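You operate a simulated robot arm through the tools that you are given. There is no shell and no other tool. Be economical: measure what you need, move in short steps, check, and stop when the job is done.

Carry out the task below with a simulated robot arm. There is one attempt and no reset: what you move stays moved.

## Task
Scoop rice from the box: one scoop in the blue beaker, two in the green.
Fine: red scoop; put it back and shut the box.

Only the result counts: the job must be done as asked and must still hold three seconds after the hand-in. Knocking over, shifting, dropping, spilling or breaking anything else fails it.

## Robot
A 7-joint arm with a two-finger parallel gripper, fixed in place. Base frame: the origin is at the foot of the arm, x ahead of it, y to its left, z up. Units: m, rad, N and s.
Its first joint turns from -2.897 to 2.897 rad. Payload 4.4 kg.
The tool frame sits at the grasp point between the pads (the TCP): z along the fingers, y along the line on which they close. The tips reach 0.023 m beyond it. The gripper opens to 0.094 m. The fingers are 0.038 m wide and 0.01 m thick; the gripper's body (0.054 by 0.096 m) begins 0.039 m behind the TCP.
Orientation is that of the tool frame in the base frame, as a unit quaternion [w, x, y, z]. With the fingers straight down and closing along the base's y, the tool's x points along the base's -x, its y along +y and its z along -z.

## Interface
- The arm moves only by the tool drive_tool. Its argument "commands" is a list of rows, each a list of 7 numbers: the shift along the tool's x, y, z in units of 50 mm (1.0 is 50 mm), then the turn, a rotation vector about the tool's x, y, z in units of 4 degrees (1.0 is 4 degrees), then the gripper command, from -1 (shut) to 1 (fully open), values between in proportion. In form: [[dx, dy, dz, wx, wy, wz, hand], ...]. A call has 1 to 20 rows; each row shifts and turns the commanded pose from where the row before left it, along the tool's axes as they then stand. A call with a number of a shift or a turn outside -1 to 1 is refused whole. Each row takes 0.2 s and may step no farther than 0.05 m and 0.15 rad from the row before; otherwise, or with a gripper value out of range, the whole call is refused. Where a pose cannot be reached the arm comes as near as it can. A force on the tool above 40 N (or 10 N above the force at the start of the call, whichever is more), or a blocked arm, ends the call early, and 0.2 s more pass. Each finger travels about 0.072 m/s and halts on what it meets, pressing with about 34 N; the grip force reading is that of the motor and also rises with nothing between the fingers. The clock runs only during rows and for 0.2 s after the last one: add rows that do not move to give the fingers time. The reply holds the time, the measured pose of the TCP, the force on the tool along the base axes, the opening and the grip force, in the units named above and with some noise, with the torque about the TCP (base axes, N m) and any sound that the robot's microphone picked up, and new pictures: "show" is both (left out), scene, wrist or none.
- Cameras (640 x 400 px; columns grow to the right, rows downward): "scene" is fixed at [0.3993, 0.4999, 1.6981]; the picture's right is [-0.32, -0.95, 0.00], its down [-0.75, 0.26, -0.61] and it looks along [0.58, -0.20, -0.79] (base axes); focal length 362 px, centre (320, 200). "wrist" rides on the gripper at [0.086, 0.016, -0.075] in the tool frame; the picture's right is [-0.18, 0.98, 0.00], its down [-0.58, -0.11, -0.81] and it looks along [-0.79, -0.15, 0.59] (tool axes); focal length 243 px, centre (320, 200). There is no depth. A picture from a camera that has moved, and an enlarged one, comes with that camera's place and axes in the base frame and with its lens.
- zoom(camera, box): a new picture of the part [left, top, right, bottom] of that camera's present view, enlarged. It takes no simulated time.
- close_job(): hands the job in; it is judged then, once.

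Go step by step. Nothing tells you positions but the pictures and the camera data: compare them with the known pose of the tool, close in by small moves and look again before you grip or let go. The budget is 120 turns and 200 pictures, counting those below and the enlarged ones. Unless the task says otherwise, let go and move clear before handing in, and close with one line.

The tools are called after "Call:" as name(argument=value, ...) on one line, values as JSON. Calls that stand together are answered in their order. drive_tool: Moves the arm, as the interface text tells. Its arguments: {"type":"object","properties":{"commands":{"type":"array","items":{"type":"array","items":{"type":"number"}}},"show":{"type":"string","enum":["both","scene","wrist","none"]}},"required":["commands"]} The other tools are called the same way: zoom (camera, box) takes an enlarged picture of a part of a camera's view; close_job () hands the job in.

At the start:

```text
clock: 0.0
ee_pos: [0.7088, 0.0012, 1.2997]
tcp_rot: [0.0, 0.0, 1.0, 0.0]
contact_force: [-1.0, 0.3, 0.2]
ft_torque: [-0.04, -0.05, -0.01]
finger_gap: 0.0941
gripper_force: 0.2
```

scene: 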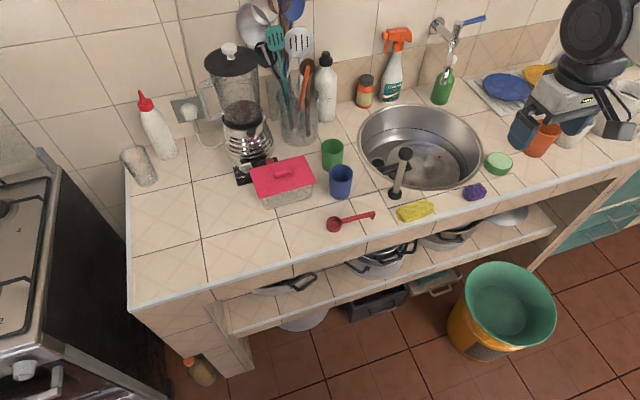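
wrist: 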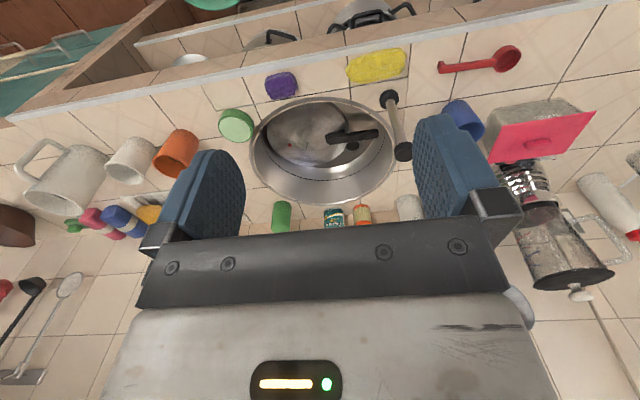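

I see a red-lidded box, a green and a blue beaker and a red scoop on the counter left of the sink. I'll zoom in to measure them.

Call:
zoom(camera="scene", box=[220, 120, 420, 245])

Call:
zoom(camera="wrist", box=[420, 20, 620, 145])

```text
3.20 times, centred on (320, 182) of scene
camera zoom: at [0.3993, 0.4999, 1.6981], right [-0.32, -0.95, 0.0], down [-0.75, 0.26, -0.61], along [0.58, -0.2, -0.79], focal length 1157 px, centre (320, 256)
```

zoom: 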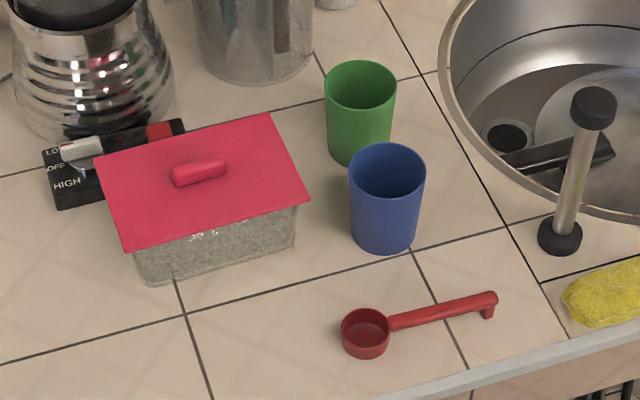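

```text
3.20 times, centred on (520, 82) of wrist
camera zoom: at [0.622, 0.0181, 1.3753], right [0.18, 0.98, 0.0], down [0.58, -0.11, 0.81], along [0.79, -0.15, -0.59], focal length 776 px, centre (-320, 576)
```

zoom: 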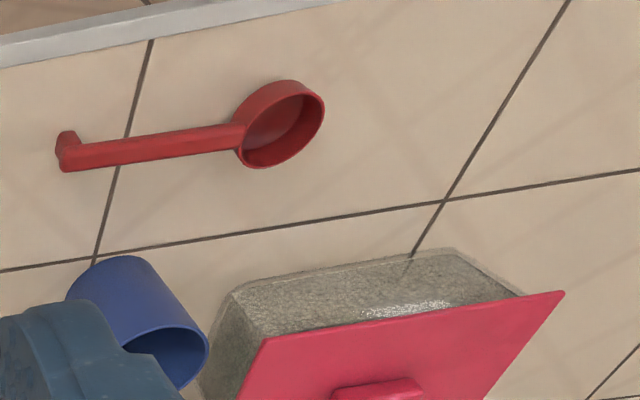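

The counter top is at about z 0.92. The lid centre is near (1.03, 0.385), the blue beaker near (0.98, 0.24), the green near (1.08, 0.23) and the scoop near (0.87, 0.19–0.32). The box is far out, so I'll move closer with the tool tilted forward and look again.

Call:
drive_tool(commands=[[-0.313, 0.776, 0.222, 0, 0, 0, 1], [-0.313, 0.776, 0.222, 0, 0, 0, 1], [-0.313, 0.776, 0.222, 0, 0, 0, 1], [-0.313, 0.776, 0.222, 0, 0, 0, 1], [-0.313, 0.776, 0.222, 0, 0, 0, 1], [-0.313, 0.776, 0.222, 0, 0, 0, 1], [-0.313, 0.776, 0.222, 0, 0, 0, 1], [-0.313, 0.776, 0.222, 0, 0, 0, 1], [-0.313, 0.776, 0.222, 0, 0, 0, 1], [0, 0, 0, 0, -1, 0, 1], [0, 0, 0, 0, -1, 0, 1], [0, 0, 0, 0, -1, 0, 1], [0, 0, 0, 0, -1, 0, 1], [0, 0, 0, 0, -1, 0, 1], [0, 0, 0, 0, -1, 0, 1], [0, 0, 0, 0, -1, 0, 1], [0, 0, 0, 0, -1, 0, 1], [0, 0, 0, 0, -1, 0, 1], [0, 0, 0, 0, -1, 0, 1]])

```text
clock: 4.0
ee_pos: [0.8491, 0.3503, 1.1987]
tcp_rot: [0.342, 0.0, 0.94, 0.0]
contact_force: [0.6, -0.2, -0.2]
ft_torque: [-0.01, 0.0, 0.0]
finger_gap: 0.0938
gripper_force: 0.0
camera wrist: at [0.7355, 0.3672, 1.2019], right [0.14, 0.98, 0.12], down [-0.07, -0.11, 0.99], along [0.99, -0.15, 0.06], focal length 243 px, centre (320, 200)
```

scene: 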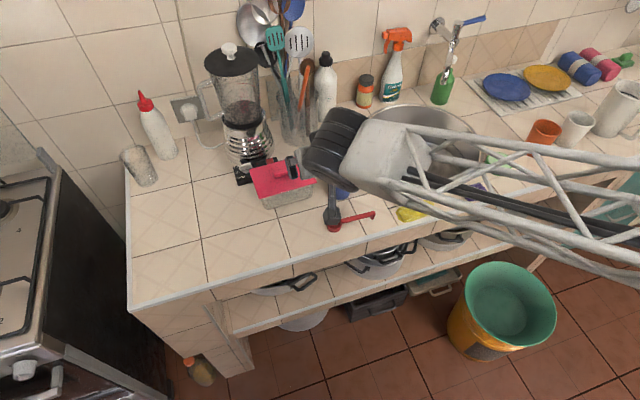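
wrist: 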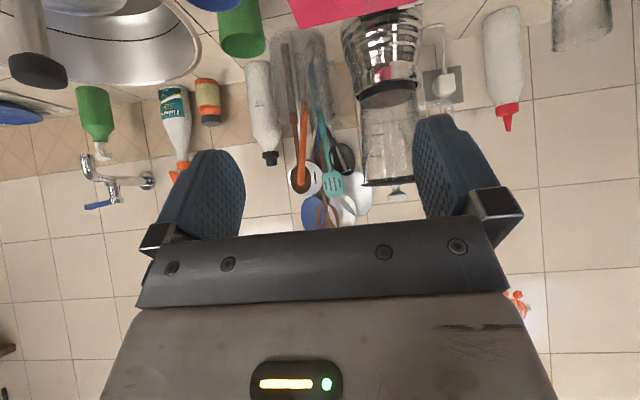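

The tool tilts as planned, so I'll move in towards the lid and look again.

Call:
drive_tool(commands=[[-0.082, 0.233, 0.94, 0, 0, 0, 1], [-0.082, 0.233, 0.94, 0, 0, 0, 1], [-0.082, 0.233, 0.94, 0, 0, 0, 1]])

Call:
zoom(camera="scene", box=[220, 110, 420, 235])

```text
clock: 4.8
ee_pos: [0.9524, 0.3848, 1.0991]
tcp_rot: [0.343, 0.001, 0.939, 0.001]
contact_force: [-0.2, 0.4, 1.5]
ft_torque: [-0.03, 0.06, -0.01]
finger_gap: 0.0942
gripper_force: 0.2
camera wrist: at [0.8378, 0.4009, 1.101], right [0.14, 0.98, 0.12], down [-0.07, -0.11, 0.99], along [0.99, -0.15, 0.06], focal length 243 px, centre (320, 200)
```

scene: 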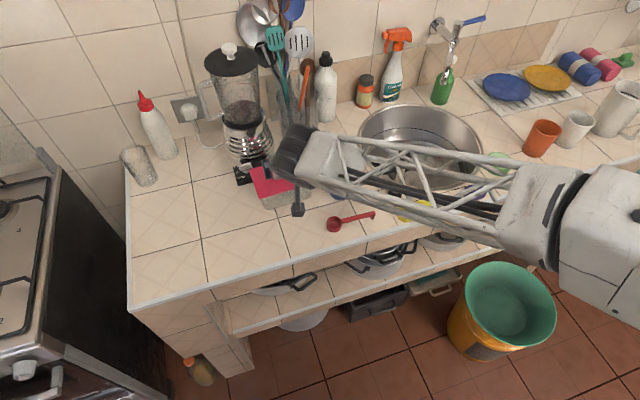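
wrist: 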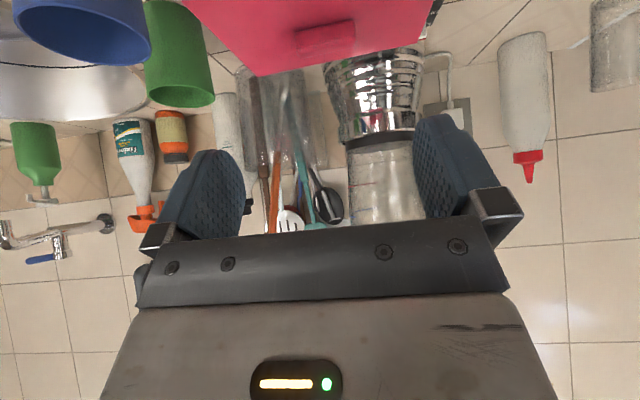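

```text
3.20 times, centred on (320, 172) of scene
camera zoom: at [0.3993, 0.4999, 1.6981], right [-0.32, -0.95, 0.0], down [-0.75, 0.26, -0.61], along [0.58, -0.2, -0.79], focal length 1157 px, centre (320, 288)
```

zoom: 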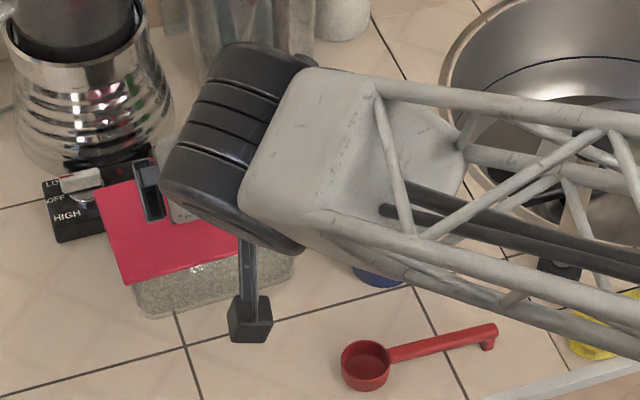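

The knob bar is at about (1.038, 0.388, 0.985) and runs along y. I'll move to just above it, with the pads straddling its ends.

Call:
drive_tool(commands=[[-0.227, 0.021, 0.617, 0, 0, 0, 1], [-0.227, 0.021, 0.617, 0, 0, 0, 1], [-0.227, 0.021, 0.617, 0, 0, 0, 1], [0, 0, 0, 0, 0, 0, 1]])

Call:
zoom(camera="scene", box=[220, 110, 420, 235])

```text
clock: 5.8
ee_pos: [1.0377, 0.3867, 1.0507]
tcp_rot: [0.342, 0.0, 0.94, 0.0]
contact_force: [0.3, -0.2, -0.2]
ft_torque: [-0.01, 0.02, 0.0]
finger_gap: 0.0937
gripper_force: 0.1
camera wrist: at [0.9238, 0.403, 1.0531], right [0.14, 0.98, 0.12], down [-0.07, -0.11, 0.99], along [0.99, -0.15, 0.06], focal length 243 px, centre (320, 200)
```

scene: 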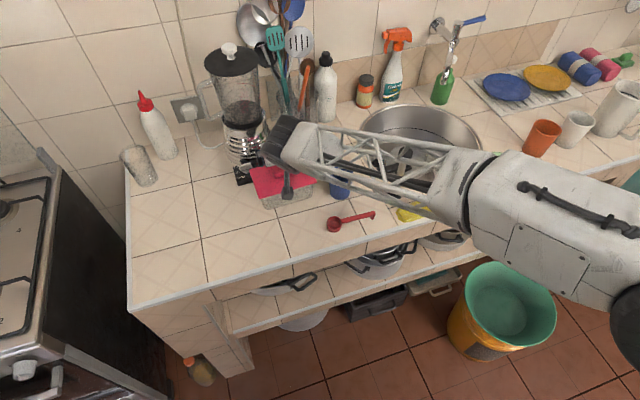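
wrist: 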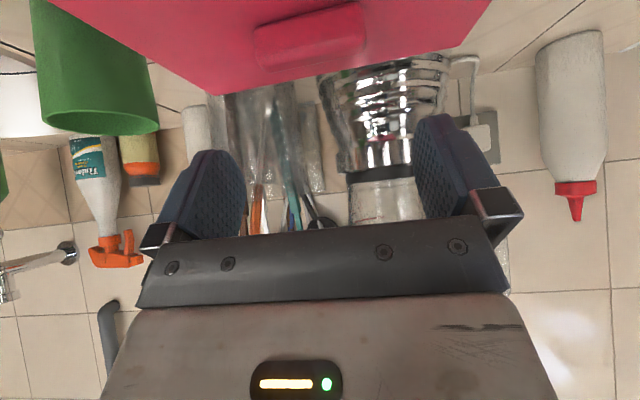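

```text
3.20 times, centred on (320, 172) of scene
camera zoom: at [0.3993, 0.4999, 1.6981], right [-0.32, -0.95, 0.0], down [-0.75, 0.26, -0.61], along [0.58, -0.2, -0.79], focal length 1157 px, centre (320, 288)
```

zoom: 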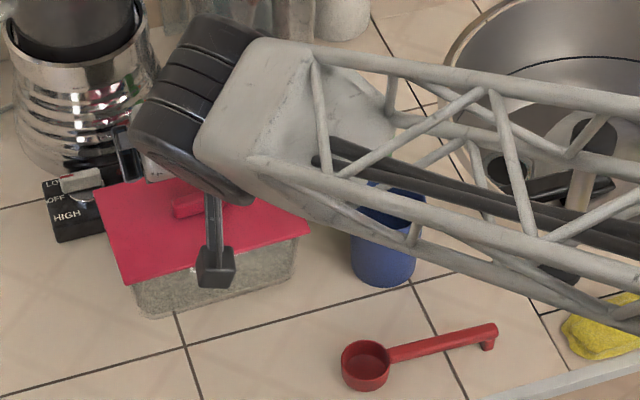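

I'll descend straight down onto the knob and check.

Call:
drive_tool(commands=[[0.184, 0.025, 0.22, 0, 0, 0, 1], [0.184, 0.025, 0.22, 0, 0, 0, 1], [0.184, 0.02, 0.22, 0, 0, 0, 1], [0, 0, 0, 0, 0, 0, 1]])

Call:
zoom(camera="scene", box=[240, 130, 340, 192])

```text
clock: 6.8
ee_pos: [1.0359, 0.3915, 1.0126]
tcp_rot: [0.344, 0.0, 0.939, 0.001]
contact_force: [-9.9, -6.8, 31.7]
ft_torque: [-0.63, 0.27, -0.2]
finger_gap: 0.0939
gripper_force: 0.1
camera wrist: at [0.9227, 0.4082, 1.0145], right [0.14, 0.98, 0.12], down [-0.08, -0.11, 0.99], along [0.99, -0.15, 0.06], focal length 243 px, centre (320, 200)
```

scene: 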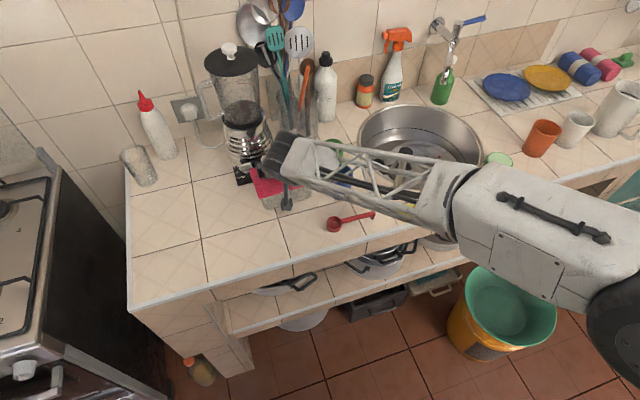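
wrist: 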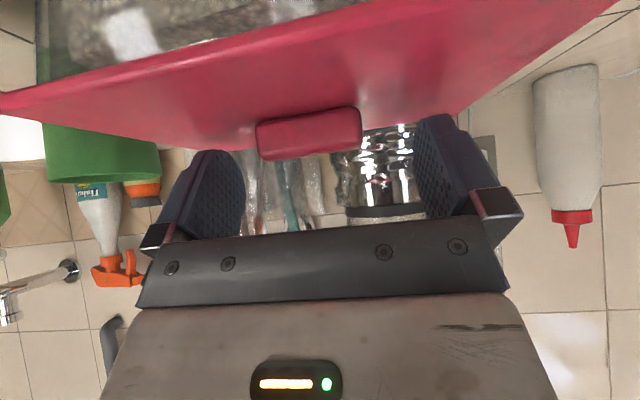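

```text
6.40 times, centred on (290, 161) of scene
camera zoom: at [0.3993, 0.4999, 1.6981], right [-0.32, -0.95, 0.0], down [-0.75, 0.26, -0.61], along [0.58, -0.2, -0.79], focal length 2314 px, centre (512, 450)
```

zoom: 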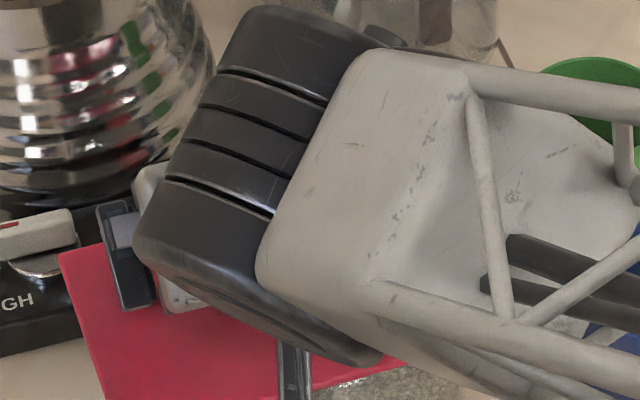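

The fingertips touch the lid, and the knob spans z of about 0.98–1.00 between the pads. I'll back off a few millimetres and close.

Call:
drive_tool(commands=[[-0.07, 0, -0.09, 0, 0, 0, 1], [0, 0, 0, 0, 0, 0, 0.2], [0, 0, 0, 0, 0, 0, -0.3], [0, 0, 0, 0, 0, 0, -1], [0, 0, 0, 0, 0, 0, -1], [0, 0, 0, 0, 0, 0, -1]], show="wrist")

```text
clock: 8.2
ee_pos: [1.0351, 0.3918, 1.0133]
tcp_rot: [0.342, 0.0, 0.94, 0.0]
contact_force: [-1.0, -6.5, 6.3]
ft_torque: [-0.05, 0.03, 0.1]
finger_gap: 0.0451
gripper_force: 33.3
camera wrist: at [0.9214, 0.4087, 1.0156], right [0.14, 0.98, 0.12], down [-0.07, -0.11, 0.99], along [0.99, -0.15, 0.06], focal length 243 px, centre (320, 200)
```

wrist: 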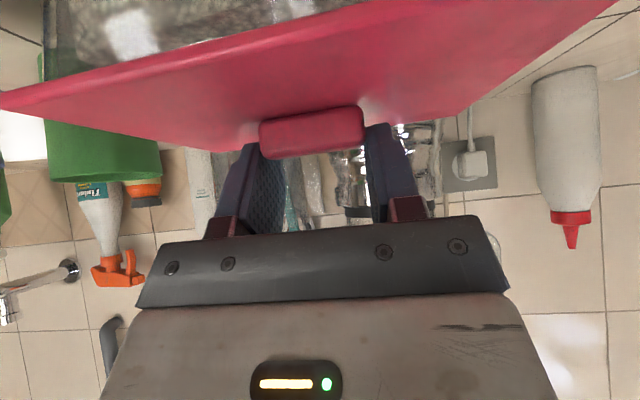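

The knob is gripped at a gap of 0.045. I'll lift slowly and check whether the box stays put.

Call:
drive_tool(commands=[[-0.16, 0, -0.19, 0, 0, 0, -1], [-0.26, 0, -0.31, 0, 0, 0, -1], [-0.26, 0, -0.31, 0, 0, 0, -1], [-0.26, 0, -0.31, 0, 0, 0, -1], [-0.26, 0, -0.31, 0, 0, 0, -1]])

Call:
zoom(camera="scene", box=[220, 110, 420, 235])

```text
clock: 9.4
ee_pos: [1.0358, 0.3922, 1.1046]
tcp_rot: [0.342, 0.0, 0.94, 0.0]
contact_force: [0.2, -0.3, -0.5]
ft_torque: [-0.03, -0.04, 0.0]
finger_gap: 0.0
gripper_force: 34.1
heard: snap
camera wrist: at [0.9214, 0.4087, 1.1079], right [0.14, 0.98, 0.12], down [-0.07, -0.11, 0.99], along [0.99, -0.15, 0.06], focal length 243 px, centre (320, 200)
```

scene: 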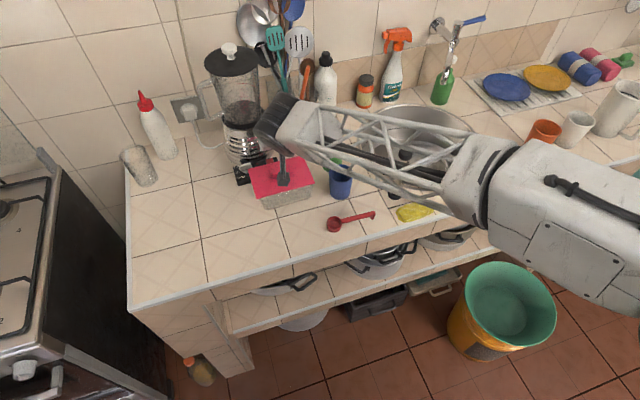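
wrist: 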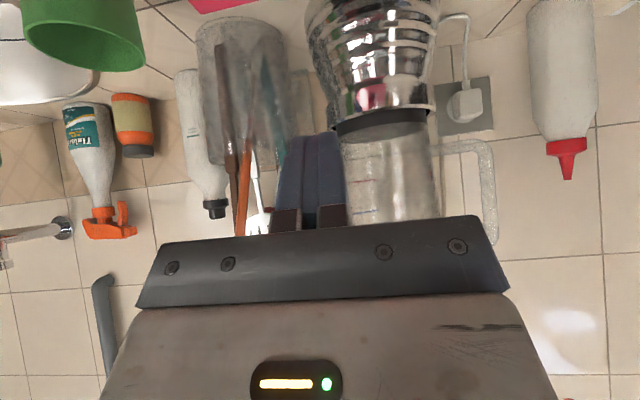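

```text
3.20 times, centred on (320, 172) of scene
camera zoom: at [0.3993, 0.4999, 1.6981], right [-0.32, -0.95, 0.0], down [-0.75, 0.26, -0.61], along [0.58, -0.2, -0.79], focal length 1157 px, centre (320, 288)
```

zoom: 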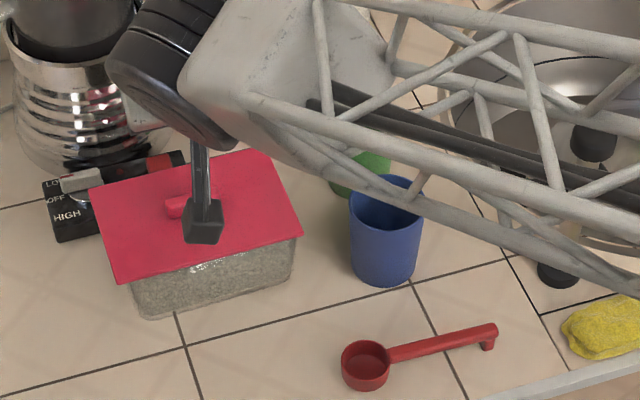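

The grip slipped and the lid dropped back, shifted a few millimetres. I'll back away and look closely at the box and lid.

Call:
drive_tool(commands=[[0, -0.5, -0.8, 0, 0, 0, 0], [0, -0.5, -0.8, 0, 0, 0, 1], [0, -0.5, -0.8, 0, 0, 0, 1]], show="wrist")

Call:
zoom(camera="scene", box=[220, 120, 420, 245])

Call:
zoom(camera="scene", box=[230, 145, 330, 220])

```text
clock: 10.2
ee_pos: [0.955, 0.3159, 1.1989]
tcp_rot: [0.341, 0.0, 0.94, -0.001]
contact_force: [0.8, -0.4, -0.8]
ft_torque: [-0.03, 0.0, -0.01]
finger_gap: 0.0941
gripper_force: 0.0
camera wrist: at [0.8408, 0.3315, 1.2011], right [0.14, 0.98, 0.12], down [-0.07, -0.11, 0.99], along [0.99, -0.15, 0.05], focal length 243 px, centre (320, 200)
```

wrist: 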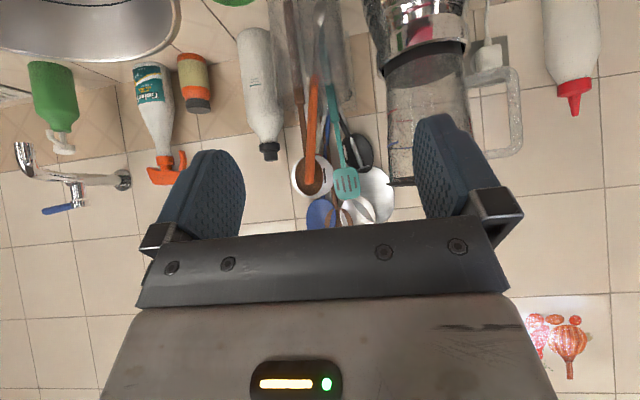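

```text
3.20 times, centred on (320, 182) of scene
camera zoom: at [0.3993, 0.4999, 1.6981], right [-0.32, -0.95, 0.0], down [-0.75, 0.26, -0.61], along [0.58, -0.2, -0.79], focal length 1157 px, centre (320, 256)
```

zoom: 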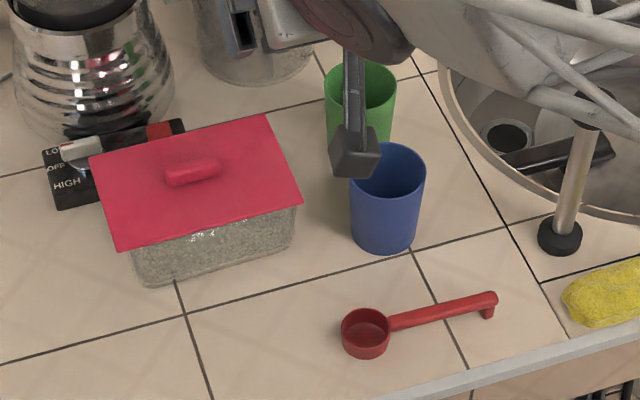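

```text
5.33 times, centred on (280, 182) of scene
camera zoom: at [0.3993, 0.4999, 1.6981], right [-0.32, -0.95, 0.0], down [-0.75, 0.26, -0.61], along [0.58, -0.2, -0.79], focal length 1928 px, centre (533, 293)
```

zoom: 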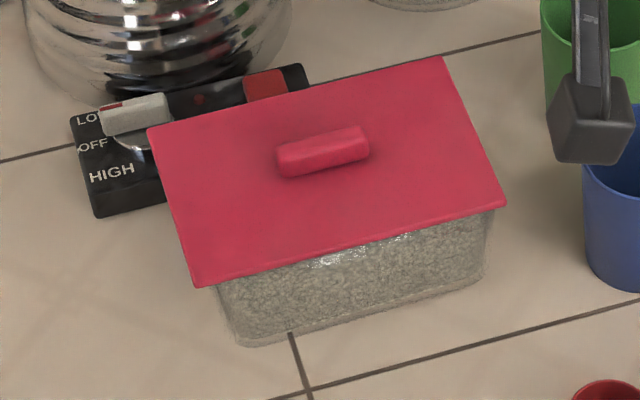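

The lid sits loose and the box barely moved. The 40° tilt put only the finger corners on the knob, so I'll retry at about 20° to get more pad overlap, checking reach above the knob first.

Call:
drive_tool(commands=[[0, 0, 0, 0, 1, 0, 1], [0, 0, 0, 0, 1, 0, 1], [0, 0, 0, 0, 1, 0, 1], [0, 0, 0, 0, 1, 0, 1], [0, 0, 0, 0, 1, 0, 1], [-0.139, 0.39, 0.79, 0, 0, 0, 1], [-0.139, 0.39, 0.79, 0, 0, 0, 1], [-0.139, 0.39, 0.79, 0, 0, 0, 1], [-0.139, 0.39, 0.79, 0, 0, 0, 1], [0, 0, 0, 0, 0, 0, 1]])

```text
clock: 12.4
ee_pos: [1.0394, 0.3955, 1.0586]
tcp_rot: [0.173, 0.0, 0.985, 0.0]
contact_force: [-0.3, 0.5, -0.4]
ft_torque: [0.01, 0.0, -0.04]
finger_gap: 0.0938
gripper_force: 0.0
camera wrist: at [0.9326, 0.4118, 1.0989], right [0.17, 0.98, 0.06], down [0.27, -0.11, 0.96], along [0.95, -0.15, -0.28], focal length 243 px, centre (320, 200)
```

scene: 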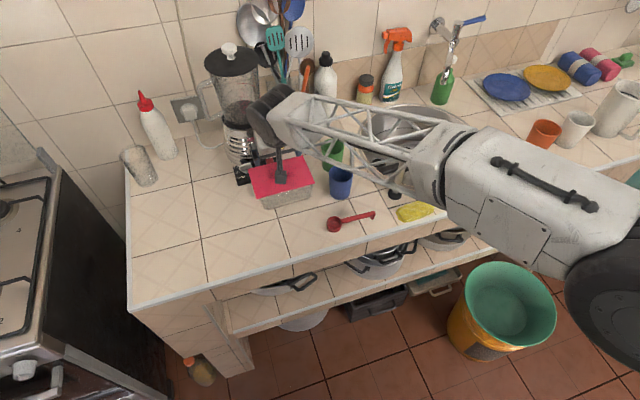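
wrist: 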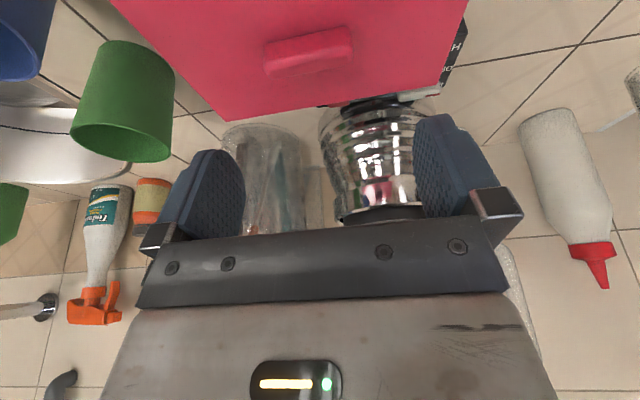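

The arm reaches at 20° tilt. I'll reduce the tilt a bit further and descend on the knob.

Call:
drive_tool(commands=[[0, 0, 0, 0, 1, 0, 1], [0, 0, 0, 0, 1, 0, 1], [0, 0, 0, 0, 0, 0, 1], [0.089, 0, 0.226, 0, 0, 0, 1], [0.089, 0, 0.226, 0, 0, 0, 1], [0.089, 0, 0.226, 0, 0, 0, 1], [0.089, 0, 0.226, 0, 0, 0, 1], [0, 0, 0, 0, 0, 0, 1]], show="wrist")

```text
clock: 14.2
ee_pos: [1.0305, 0.395, 1.0113]
tcp_rot: [0.104, 0.0, 0.995, 0.0]
contact_force: [-0.4, -0.3, -0.3]
ft_torque: [0.01, 0.02, 0.0]
finger_gap: 0.0941
gripper_force: 0.1
camera wrist: at [0.9307, 0.4114, 1.0679], right [0.18, 0.98, 0.04], down [0.4, -0.11, 0.91], along [0.9, -0.15, -0.41], focal length 243 px, centre (320, 200)
```

wrist: 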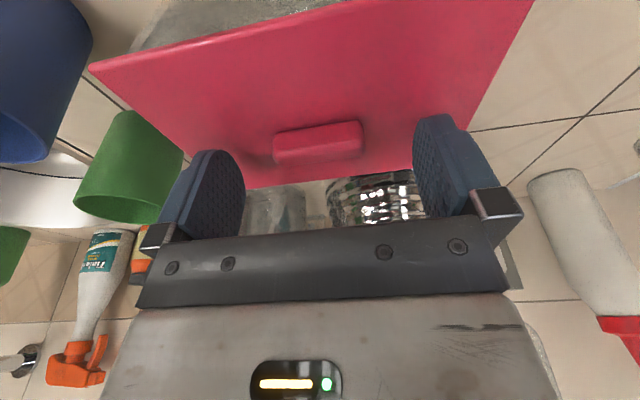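

There's no contact yet, so I'll go down in small steps until the fingers touch the lid.

Call:
drive_tool(commands=[[0.0125, 0, 0.0587, 0, 0, 0, 1], [0.0125, 0, 0.0587, 0, 0, 0, 1], [0, 0, 0, 0, 0, 0, 1]], show="wrist")

```text
clock: 15.0
ee_pos: [1.0321, 0.3963, 1.0083]
tcp_rot: [0.106, 0.0, 0.994, 0.0]
contact_force: [-7.8, -6.8, 26.2]
ft_torque: [-0.45, 0.57, 0.14]
finger_gap: 0.094
gripper_force: 0.2
camera wrist: at [0.9311, 0.4118, 1.0643], right [0.18, 0.98, 0.04], down [0.4, -0.11, 0.91], along [0.9, -0.15, -0.41], focal length 243 px, centre (320, 200)
```

wrist: 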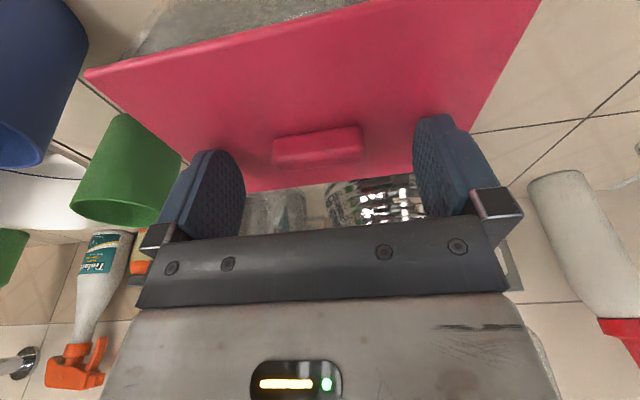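

The knob is centred between the pads and the tips are touching the lid. I'll ease off slightly and close.

Call:
drive_tool(commands=[[-0.012, 0, -0.09, 0, 0, 0, 1], [0, 0, 0, 0, 0, 0, 0.3], [0, 0, 0, 0, 0, 0, 0], [0, 0, 0, 0, 0, 0, -0.5], [0, 0, 0, 0, 0, 0, -1], [0, 0, 0, 0, 0, 0, -1]], show="wrist")

Call:
drive_tool(commands=[[-0.02, 0, -0.1, 0, 0, 0, -1], [-0.02, 0, -0.1, 0, 0, 0, -1]], show="wrist")

```text
clock: 16.4
ee_pos: [1.0302, 0.3958, 1.0104]
tcp_rot: [0.104, 0.0, 0.995, 0.0]
contact_force: [2.1, -3.3, 2.3]
ft_torque: [-0.07, -0.05, 0.02]
finger_gap: 0.0448
gripper_force: 33.8
heard: snap
camera wrist: at [0.9307, 0.4119, 1.0657], right [0.18, 0.98, 0.04], down [0.4, -0.11, 0.91], along [0.9, -0.15, -0.41], focal length 243 px, centre (320, 200)
```

wrist: 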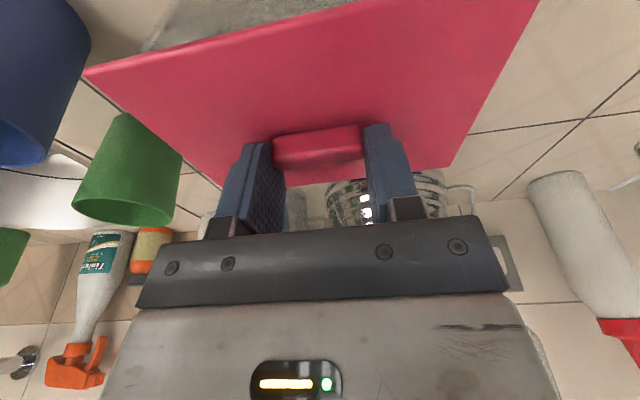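

```text
clock: 17.0
ee_pos: [1.0311, 0.3965, 1.0201]
tcp_rot: [0.105, 0.0, 0.995, 0.0]
contact_force: [-0.2, 0.2, -0.2]
ft_torque: [-0.01, -0.03, -0.02]
finger_gap: 0.0447
gripper_force: 33.7
heard: snap
camera wrist: at [0.9305, 0.4122, 1.076], right [0.18, 0.98, 0.04], down [0.4, -0.11, 0.91], along [0.9, -0.15, -0.41], focal length 243 px, centre (320, 200)
```

wrist: 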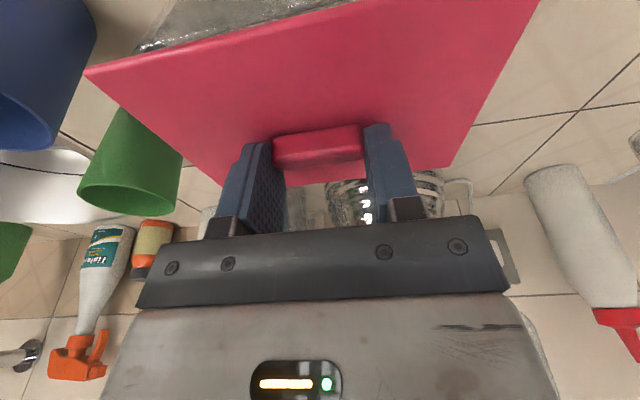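

The lid is held. I'll lift it clear.

Call:
drive_tool(commands=[[-0.05, 0, -0.235, 0, 0, 0, -1], [-0.05, 0, -0.235, 0, 0, 0, -1], [-0.05, 0, -0.235, 0, 0, 0, -1], [-0.05, 0, -0.235, 0, 0, 0, -1], [-0.05, 0, -0.235, 0, 0, 0, -1]], show="both")

Call:
zoom(camera="scene", box=[220, 120, 420, 245])

```text
clock: 18.2
ee_pos: [1.0299, 0.3951, 1.0805]
tcp_rot: [0.104, 0.001, 0.995, -0.001]
contact_force: [-0.3, -0.4, -0.6]
ft_torque: [0.01, 0.04, -0.02]
finger_gap: 0.0446
gripper_force: 33.6
camera wrist: at [0.9301, 0.4115, 1.1362], right [0.18, 0.98, 0.04], down [0.4, -0.11, 0.91], along [0.9, -0.15, -0.41], focal length 243 px, centre (320, 200)
```

scene: 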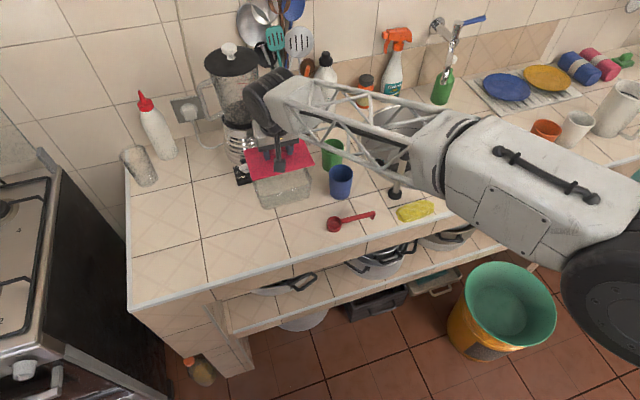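
wrist: 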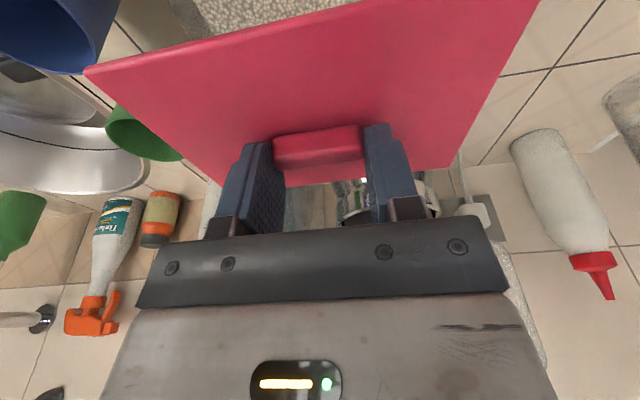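

```text
3.20 times, centred on (320, 182) of scene
camera zoom: at [0.3993, 0.4999, 1.6981], right [-0.32, -0.95, 0.0], down [-0.75, 0.26, -0.61], along [0.58, -0.2, -0.79], focal length 1157 px, centre (320, 256)
```

zoom: 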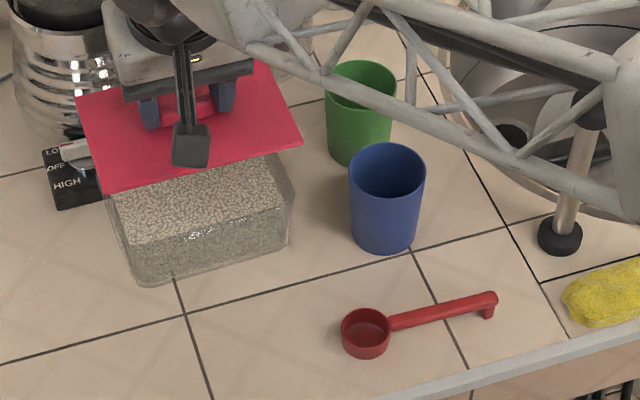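

The lid is up and the rice is nearly level with the box rim. I'll carry the lid to the free counter in front and to the left, around (0.89, 0.49).

Call:
drive_tool(commands=[[0.57, 0.38, 0, 0, 0, 0, -1], [0.57, 0.38, 0, 0, 0, 0, -1], [0.57, 0.38, 0, 0, 0, 0, -1], [0.57, 0.38, 0, 0, 0, 0, -1], [0.57, 0.38, 0, 0, 0, 0, -1], [0.083, 0, 0.39, 0, 0, 0, -1], [0.083, 0, 0.39, 0, 0, 0, -1], [0, 0, 0, 0, 0, 0, -1]], show="both")

Call:
zoom(camera="scene", box=[180, 140, 380, 265])

```text
clock: 20.0
ee_pos: [0.8889, 0.491, 1.0121]
tcp_rot: [0.105, 0.0, 0.994, -0.001]
contact_force: [0.4, 0.5, -0.3]
ft_torque: [0.0, -0.01, -0.03]
finger_gap: 0.0453
gripper_force: 34.3
camera wrist: at [0.7893, 0.508, 1.0672], right [0.18, 0.98, 0.04], down [0.4, -0.11, 0.91], along [0.9, -0.15, -0.41], focal length 243 px, centre (320, 200)
```

scene: 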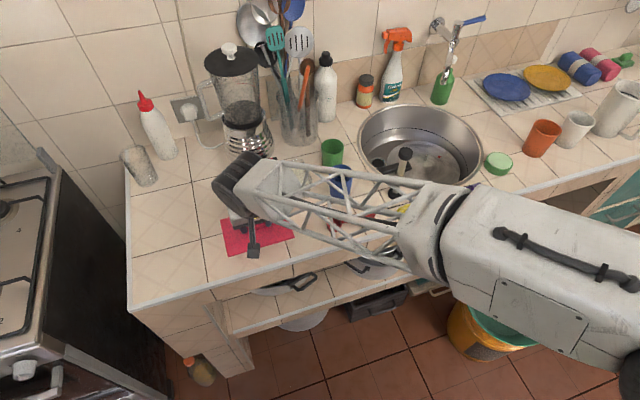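
wrist: 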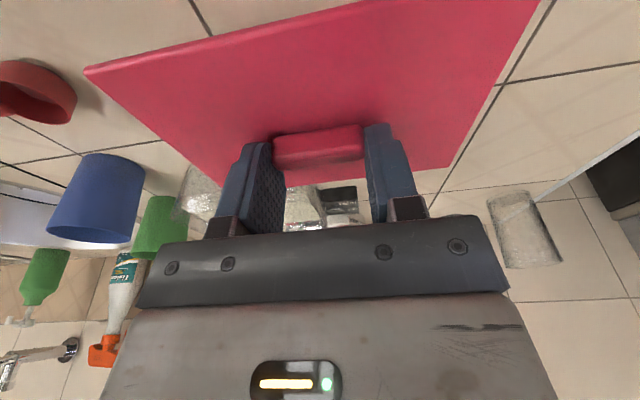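

```text
3.20 times, centred on (280, 202) of scene
camera zoom: at [0.3993, 0.4999, 1.6981], right [-0.32, -0.95, 0.0], down [-0.75, 0.26, -0.61], along [0.58, -0.2, -0.79], focal length 1157 px, centre (448, 192)
```

zoom: 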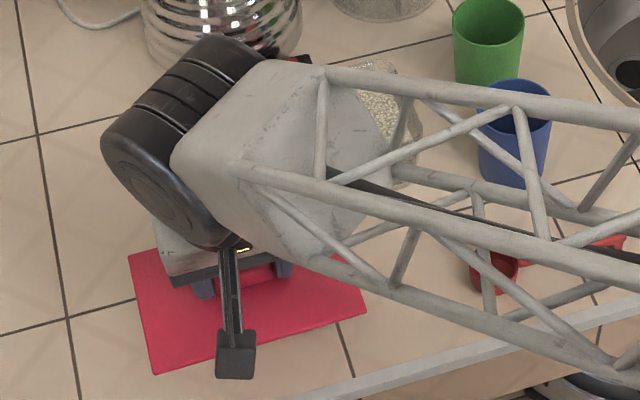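

I'll lower the lid towards the counter.

Call:
drive_tool(commands=[[-0.012, 0, 0.258, 0, 0, 0, -1], [-0.012, 0, 0.258, 0, 0, 0, -1], [-0.012, 0, 0.258, 0, 0, 0, -1], [-0.012, 0, 0.258, 0, 0, 0, -1], [0.0083, 0, 0.039, 0, 0, 0, -1], [0.0083, 0, 0.039, 0, 0, 0, -1], [0, 0, 0, 0, 0, 0, -1]], show="wrist")

Call:
zoom(camera="scene", box=[180, 140, 380, 265])

```text
clock: 21.6
ee_pos: [0.9029, 0.4905, 0.9567]
tcp_rot: [0.105, 0.0, 0.994, -0.001]
contact_force: [-0.5, -0.1, -0.2]
ft_torque: [0.02, 0.01, 0.02]
finger_gap: 0.0449
gripper_force: 33.4
camera wrist: at [0.8039, 0.5071, 1.012], right [0.18, 0.98, 0.04], down [0.4, -0.11, 0.91], along [0.9, -0.15, -0.41], focal length 243 px, centre (320, 200)
```

wrist: 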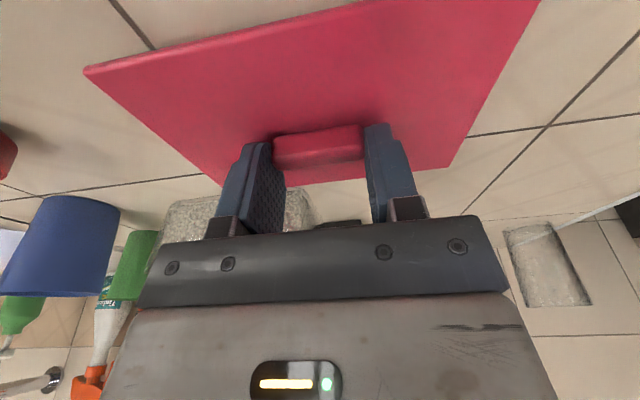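

```text
3.20 times, centred on (280, 202) of scene
camera zoom: at [0.3993, 0.4999, 1.6981], right [-0.32, -0.95, 0.0], down [-0.75, 0.26, -0.61], along [0.58, -0.2, -0.79], focal length 1157 px, centre (448, 192)
```

zoom: 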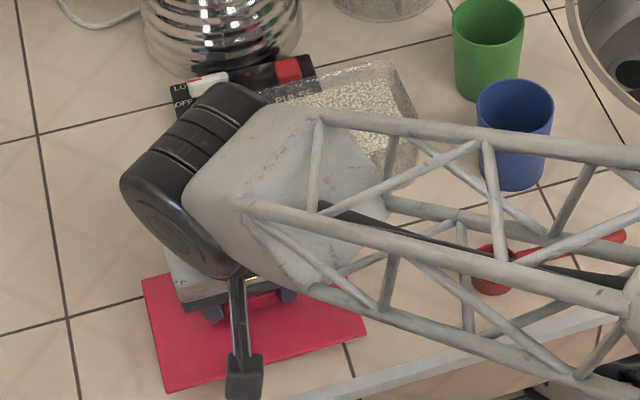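

I'm still above the counter, so I'll keep stepping down until contact.

Call:
drive_tool(commands=[[0.0104, 0, 0.049, 0, 0, 0, -1], [0.0104, 0, 0.049, 0, 0, 0, -1], [0.0104, 0, 0.049, 0, 0, 0, -1], [0, 0, 0, 0, 0, 0, -1]], show="wrist")

```text
clock: 22.6
ee_pos: [0.9024, 0.4905, 0.9501]
tcp_rot: [0.104, 0.0, 0.995, -0.001]
contact_force: [-0.5, -0.3, 0.4]
ft_torque: [-0.02, 0.02, 0.01]
finger_gap: 0.0446
gripper_force: 34.1
camera wrist: at [0.8038, 0.5069, 1.0046], right [0.18, 0.98, 0.04], down [0.4, -0.11, 0.91], along [0.9, -0.15, -0.41], focal length 243 px, centre (320, 200)
```

wrist: 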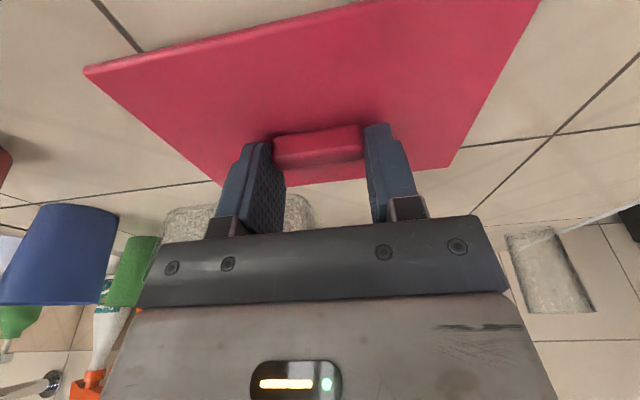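

Call:
drive_tool(commands=[[0.0083, 0, 0.039, 0, 0, 0, -1], [0.0083, 0, 0.039, 0, 0, 0, -1], [0.0083, 0, 0.039, 0, 0, 0, -1], [0.0083, 0, 0.039, 0, 0, 0, -1], [0, 0, 0, 0, 0, 0, -1]], show="none")

```text
clock: 23.8
ee_pos: [0.9049, 0.491, 0.9453]
tcp_rot: [0.106, 0.001, 0.994, 0.0]
contact_force: [0.8, 0.2, 5.9]
ft_torque: [-0.06, 0.2, 0.01]
finger_gap: 0.0449
gripper_force: 33.6
stopped in row 5: the force on the tool passed its limit at 41 N (the readings are from after the stop); the commanded pose is now the measured one
```

The lid is on the counter, so I'll release it and rise.

Call:
drive_tool(commands=[[0, 0, 0, 0, 0, 0, -0.3], [0, 0, 0, 0, 0, 0, 0.2], [0, 0, 0, 0, 0, 0, 0.6], [0, 0, 0, 0, 0, 0, 1], [0, 0, 0, 0, 0, 0, 1], [-0.166, 0, -0.78, 0, 0, 0, 1], [-0.166, 0, -0.78, 0, 0, 0, 1], [-0.166, 0, -0.78, 0, 0, 0, 1], [0, -0.8, -0.5, 0, 0, 0, 1], [0, -0.8, -0.5, 0, 0, 0, 1], [0, -0.8, -0.5, 0, 0, 0, 1], [0, -0.8, -0.5, 0, 0, 0, 1], [0, -0.8, -0.5, 0, 0, 0, 1], [0, -0.8, -0.5, 0, 0, 0, 1], [0, -0.8, -0.5, 0, 0, 0, 1]], show="both")

Call:
zoom(camera="scene", box=[180, 120, 380, 245])

```text
clock: 27.0
ee_pos: [0.8663, 0.2102, 1.2359]
tcp_rot: [0.106, 0.0, 0.994, 0.001]
contact_force: [-0.1, -0.7, -0.2]
ft_torque: [0.02, -0.01, -0.01]
finger_gap: 0.0941
gripper_force: 0.1
camera wrist: at [0.7668, 0.2265, 1.2903], right [0.18, 0.98, 0.04], down [0.4, -0.11, 0.91], along [0.9, -0.15, -0.41], focal length 243 px, centre (320, 200)
```

scene: 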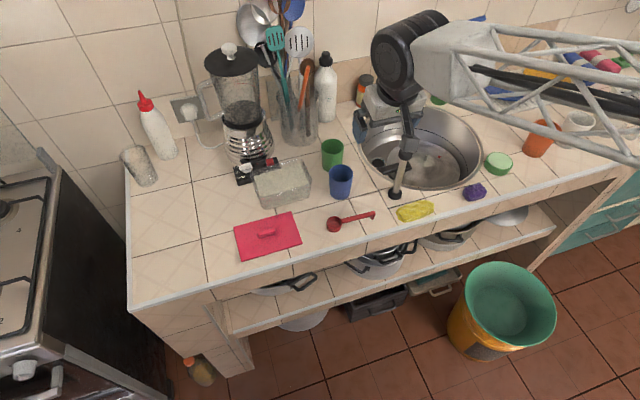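
wrist: 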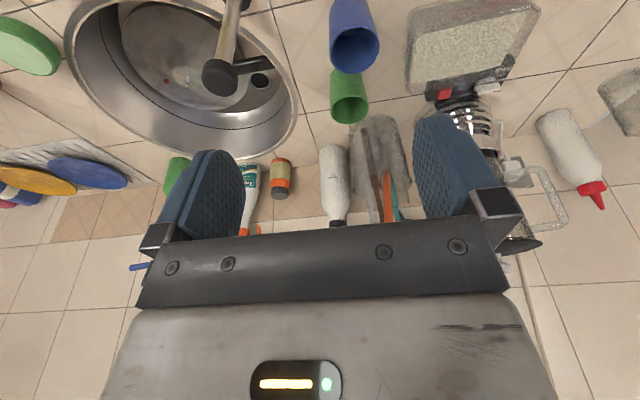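

```text
3.20 times, centred on (280, 182) of scene
camera zoom: at [0.3993, 0.4999, 1.6981], right [-0.32, -0.95, 0.0], down [-0.75, 0.26, -0.61], along [0.58, -0.2, -0.79], focal length 1157 px, centre (448, 256)
```

zoom: 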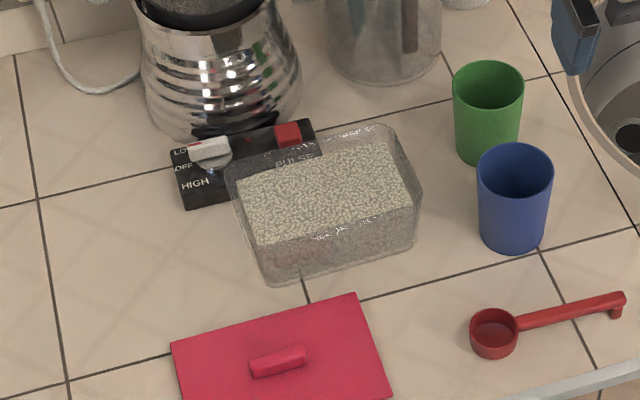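

The lid is set down clear, and the rice sits a little below the box rim. Next I'll level the tool and yaw it 90° so the fingers close across the scoop's handle.

Call:
drive_tool(commands=[[0, 0, 0, 0, 1, 0, 1], [0, 0, 0, 0, 1, 0, 1], [0, 0, 0, 0, 1, 0, 1], [0, 0, 0, 0, 0, -1, 1], [0, 0, 0, 0, 0, -1, 1], [0, 0, 0, 0, 0, -1, 1], [0, 0, 0, 0, 0, -1, 1], [0, 0, 0, 0, 0, -1, 1], [0, 0, 0, 0, 0, -1, 1], [0, 0, 0, 0, 0, -1, 1], [0, 0, 0, 0, 0, -1, 1], [0, 0, 0, 0, 0, -1, 1], [0, 0, 0, 0, 0, -1, 1], [0, 0, 0, 0, 0, -1, 1], [0, 0, 0, 0, 0, -1, 1], [0, 0, 0, 0, 0, -1, 1], [0, 0, 0, 0, 0, -1, 1], [0, 0, 0, 0, 0, -1, 1], [0, 0, 0, 0, 0, -1, 1], [0, 0, 0, 0, 0, -1, 1]], show="none")

Call:
drive_tool(commands=[[0, 0, 0.6, 0, 0, -1, 1], [0, 0, 0.6, 0, 0, -1, 1], [0, 0, 0.6, 0, 0, -1, 1], [0, 0, 0.6, 0, 0, -1, 1], [0, 0, 0.6, 0, 0, -1, 1], [0, 0, 0, 0, 0, -0.5, 1], [0, 0, 0, 0, 0, 0, 1]], show="both")

```text
clock: 31.2
ee_pos: [0.8675, 0.2103, 1.2363]
tcp_rot: [0.002, -0.56, 0.828, 0.0]
contact_force: [-0.4, -0.4, 0.7]
ft_torque: [0.0, -0.03, 0.01]
finger_gap: 0.094
gripper_force: 0.0
```

```text
clock: 32.8
ee_pos: [0.8696, 0.2095, 1.0863]
tcp_rot: [0.002, -0.707, 0.707, -0.001]
contact_force: [0.2, -0.4, -0.3]
ft_torque: [0.02, 0.0, 0.0]
finger_gap: 0.0942
gripper_force: 0.0
camera wrist: at [0.8526, 0.1234, 1.1607], right [-0.98, 0.18, 0.0], down [0.11, 0.58, 0.81], along [0.15, 0.79, -0.59], focal length 243 px, centre (320, 200)
```

scene: 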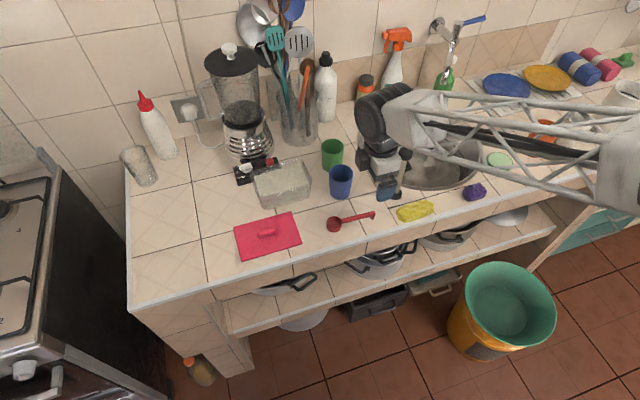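
wrist: 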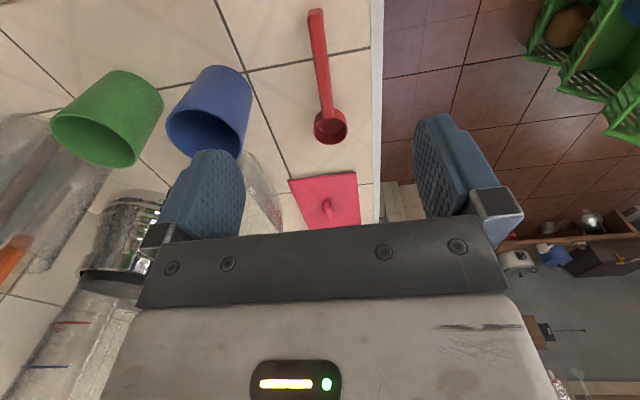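

The handle runs from about (0.868, 0.185) to the bowl at (0.873, 0.29), directly below the TCP. I'll lower most of the way and check.

Call:
drive_tool(commands=[[-0.07, 0, 0.6, 0, 0, 0.6, 1], [0, 0, 0.6, 0, 0, 0, 1], [0, 0, 0.6, 0, 0, 0, 1], [0, 0, 0.6, 0, 0, 0, 1], [0, 0, 0, 0, 0, 0, 1]], show="both")

Call:
zoom(camera="scene", box=[310, 150, 430, 240])

```text
clock: 34.0
ee_pos: [0.8692, 0.2127, 0.9651]
tcp_rot: [0.002, -0.692, 0.722, -0.001]
contact_force: [-0.6, -0.5, 0.0]
ft_torque: [0.0, 0.0, 0.02]
finger_gap: 0.0943
gripper_force: 0.1
camera wrist: at [0.8484, 0.1272, 1.04], right [-0.97, 0.23, 0.0], down [0.13, 0.57, 0.81], along [0.18, 0.79, -0.59], focal length 243 px, centre (320, 200)
```

scene: 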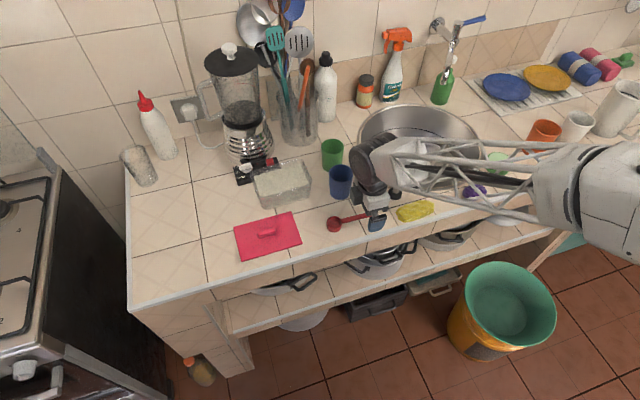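
wrist: 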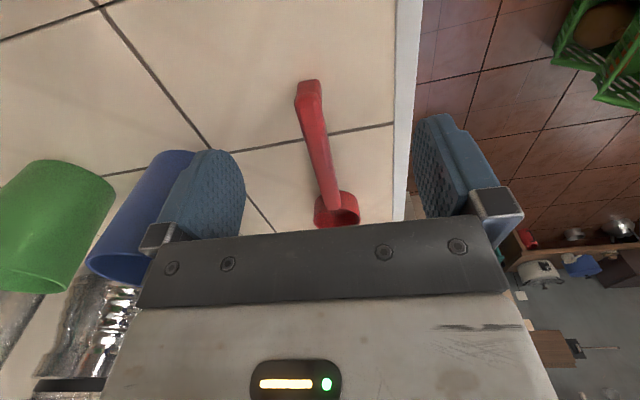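

```text
4.44 times, centred on (370, 195) of scene
camera zoom: at [0.3993, 0.4999, 1.6981], right [-0.32, -0.95, 0.0], down [-0.75, 0.26, -0.61], along [0.58, -0.2, -0.79], focal length 1607 px, centre (98, 222)
```

zoom: 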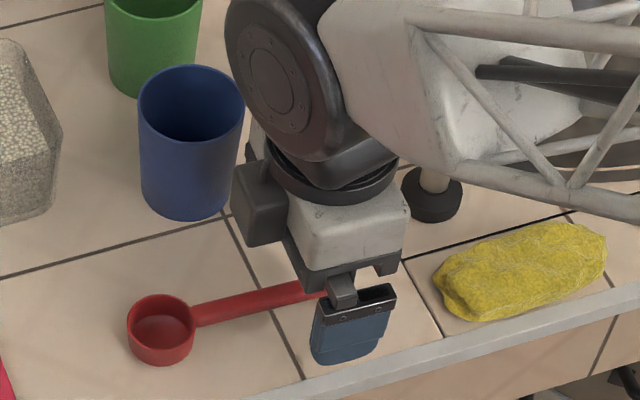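

The handle is centred between the open fingers. I'll lower onto it carefully.

Call:
drive_tool(commands=[[0, 0, 0.2, 0, 0, 0, 1], [0, 0, 0.1, 0, 0, 0, 1], [0, 0, 0.08, 0, 0, 0, 1], [0, 0, 0, 0, 0, 0, 1]], show="wrist")

Call:
zoom(camera="scene", box=[320, 180, 400, 240])

```text
clock: 35.0
ee_pos: [0.8691, 0.2152, 0.9461]
tcp_rot: [0.002, -0.692, 0.722, 0.0]
contact_force: [-0.4, 0.2, 0.6]
ft_torque: [0.0, -0.01, 0.0]
finger_gap: 0.094
gripper_force: 0.1
camera wrist: at [0.8488, 0.1286, 1.0212], right [-0.97, 0.23, 0.0], down [0.13, 0.57, 0.81], along [0.18, 0.79, -0.59], focal length 243 px, centre (320, 200)
```

wrist: 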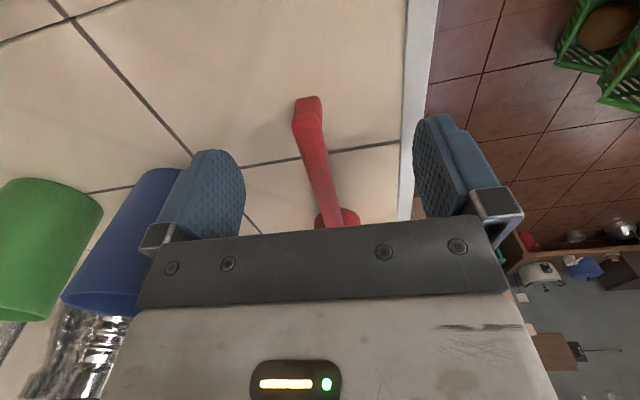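

```text
6.67 times, centred on (360, 210) of scene
camera zoom: at [0.3993, 0.4999, 1.6981], right [-0.32, -0.95, 0.0], down [-0.75, 0.26, -0.61], along [0.58, -0.2, -0.79], focal length 2410 px, centre (53, 133)
```

zoom: 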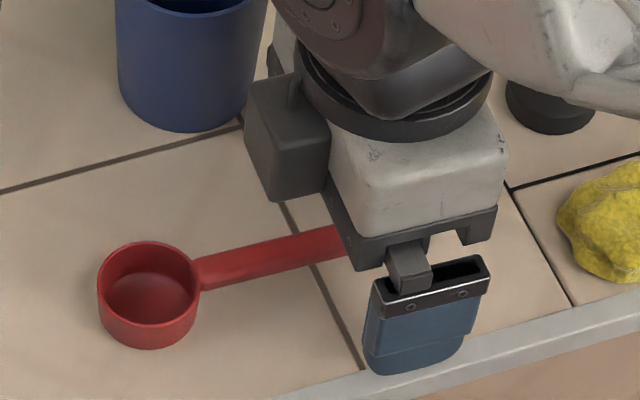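

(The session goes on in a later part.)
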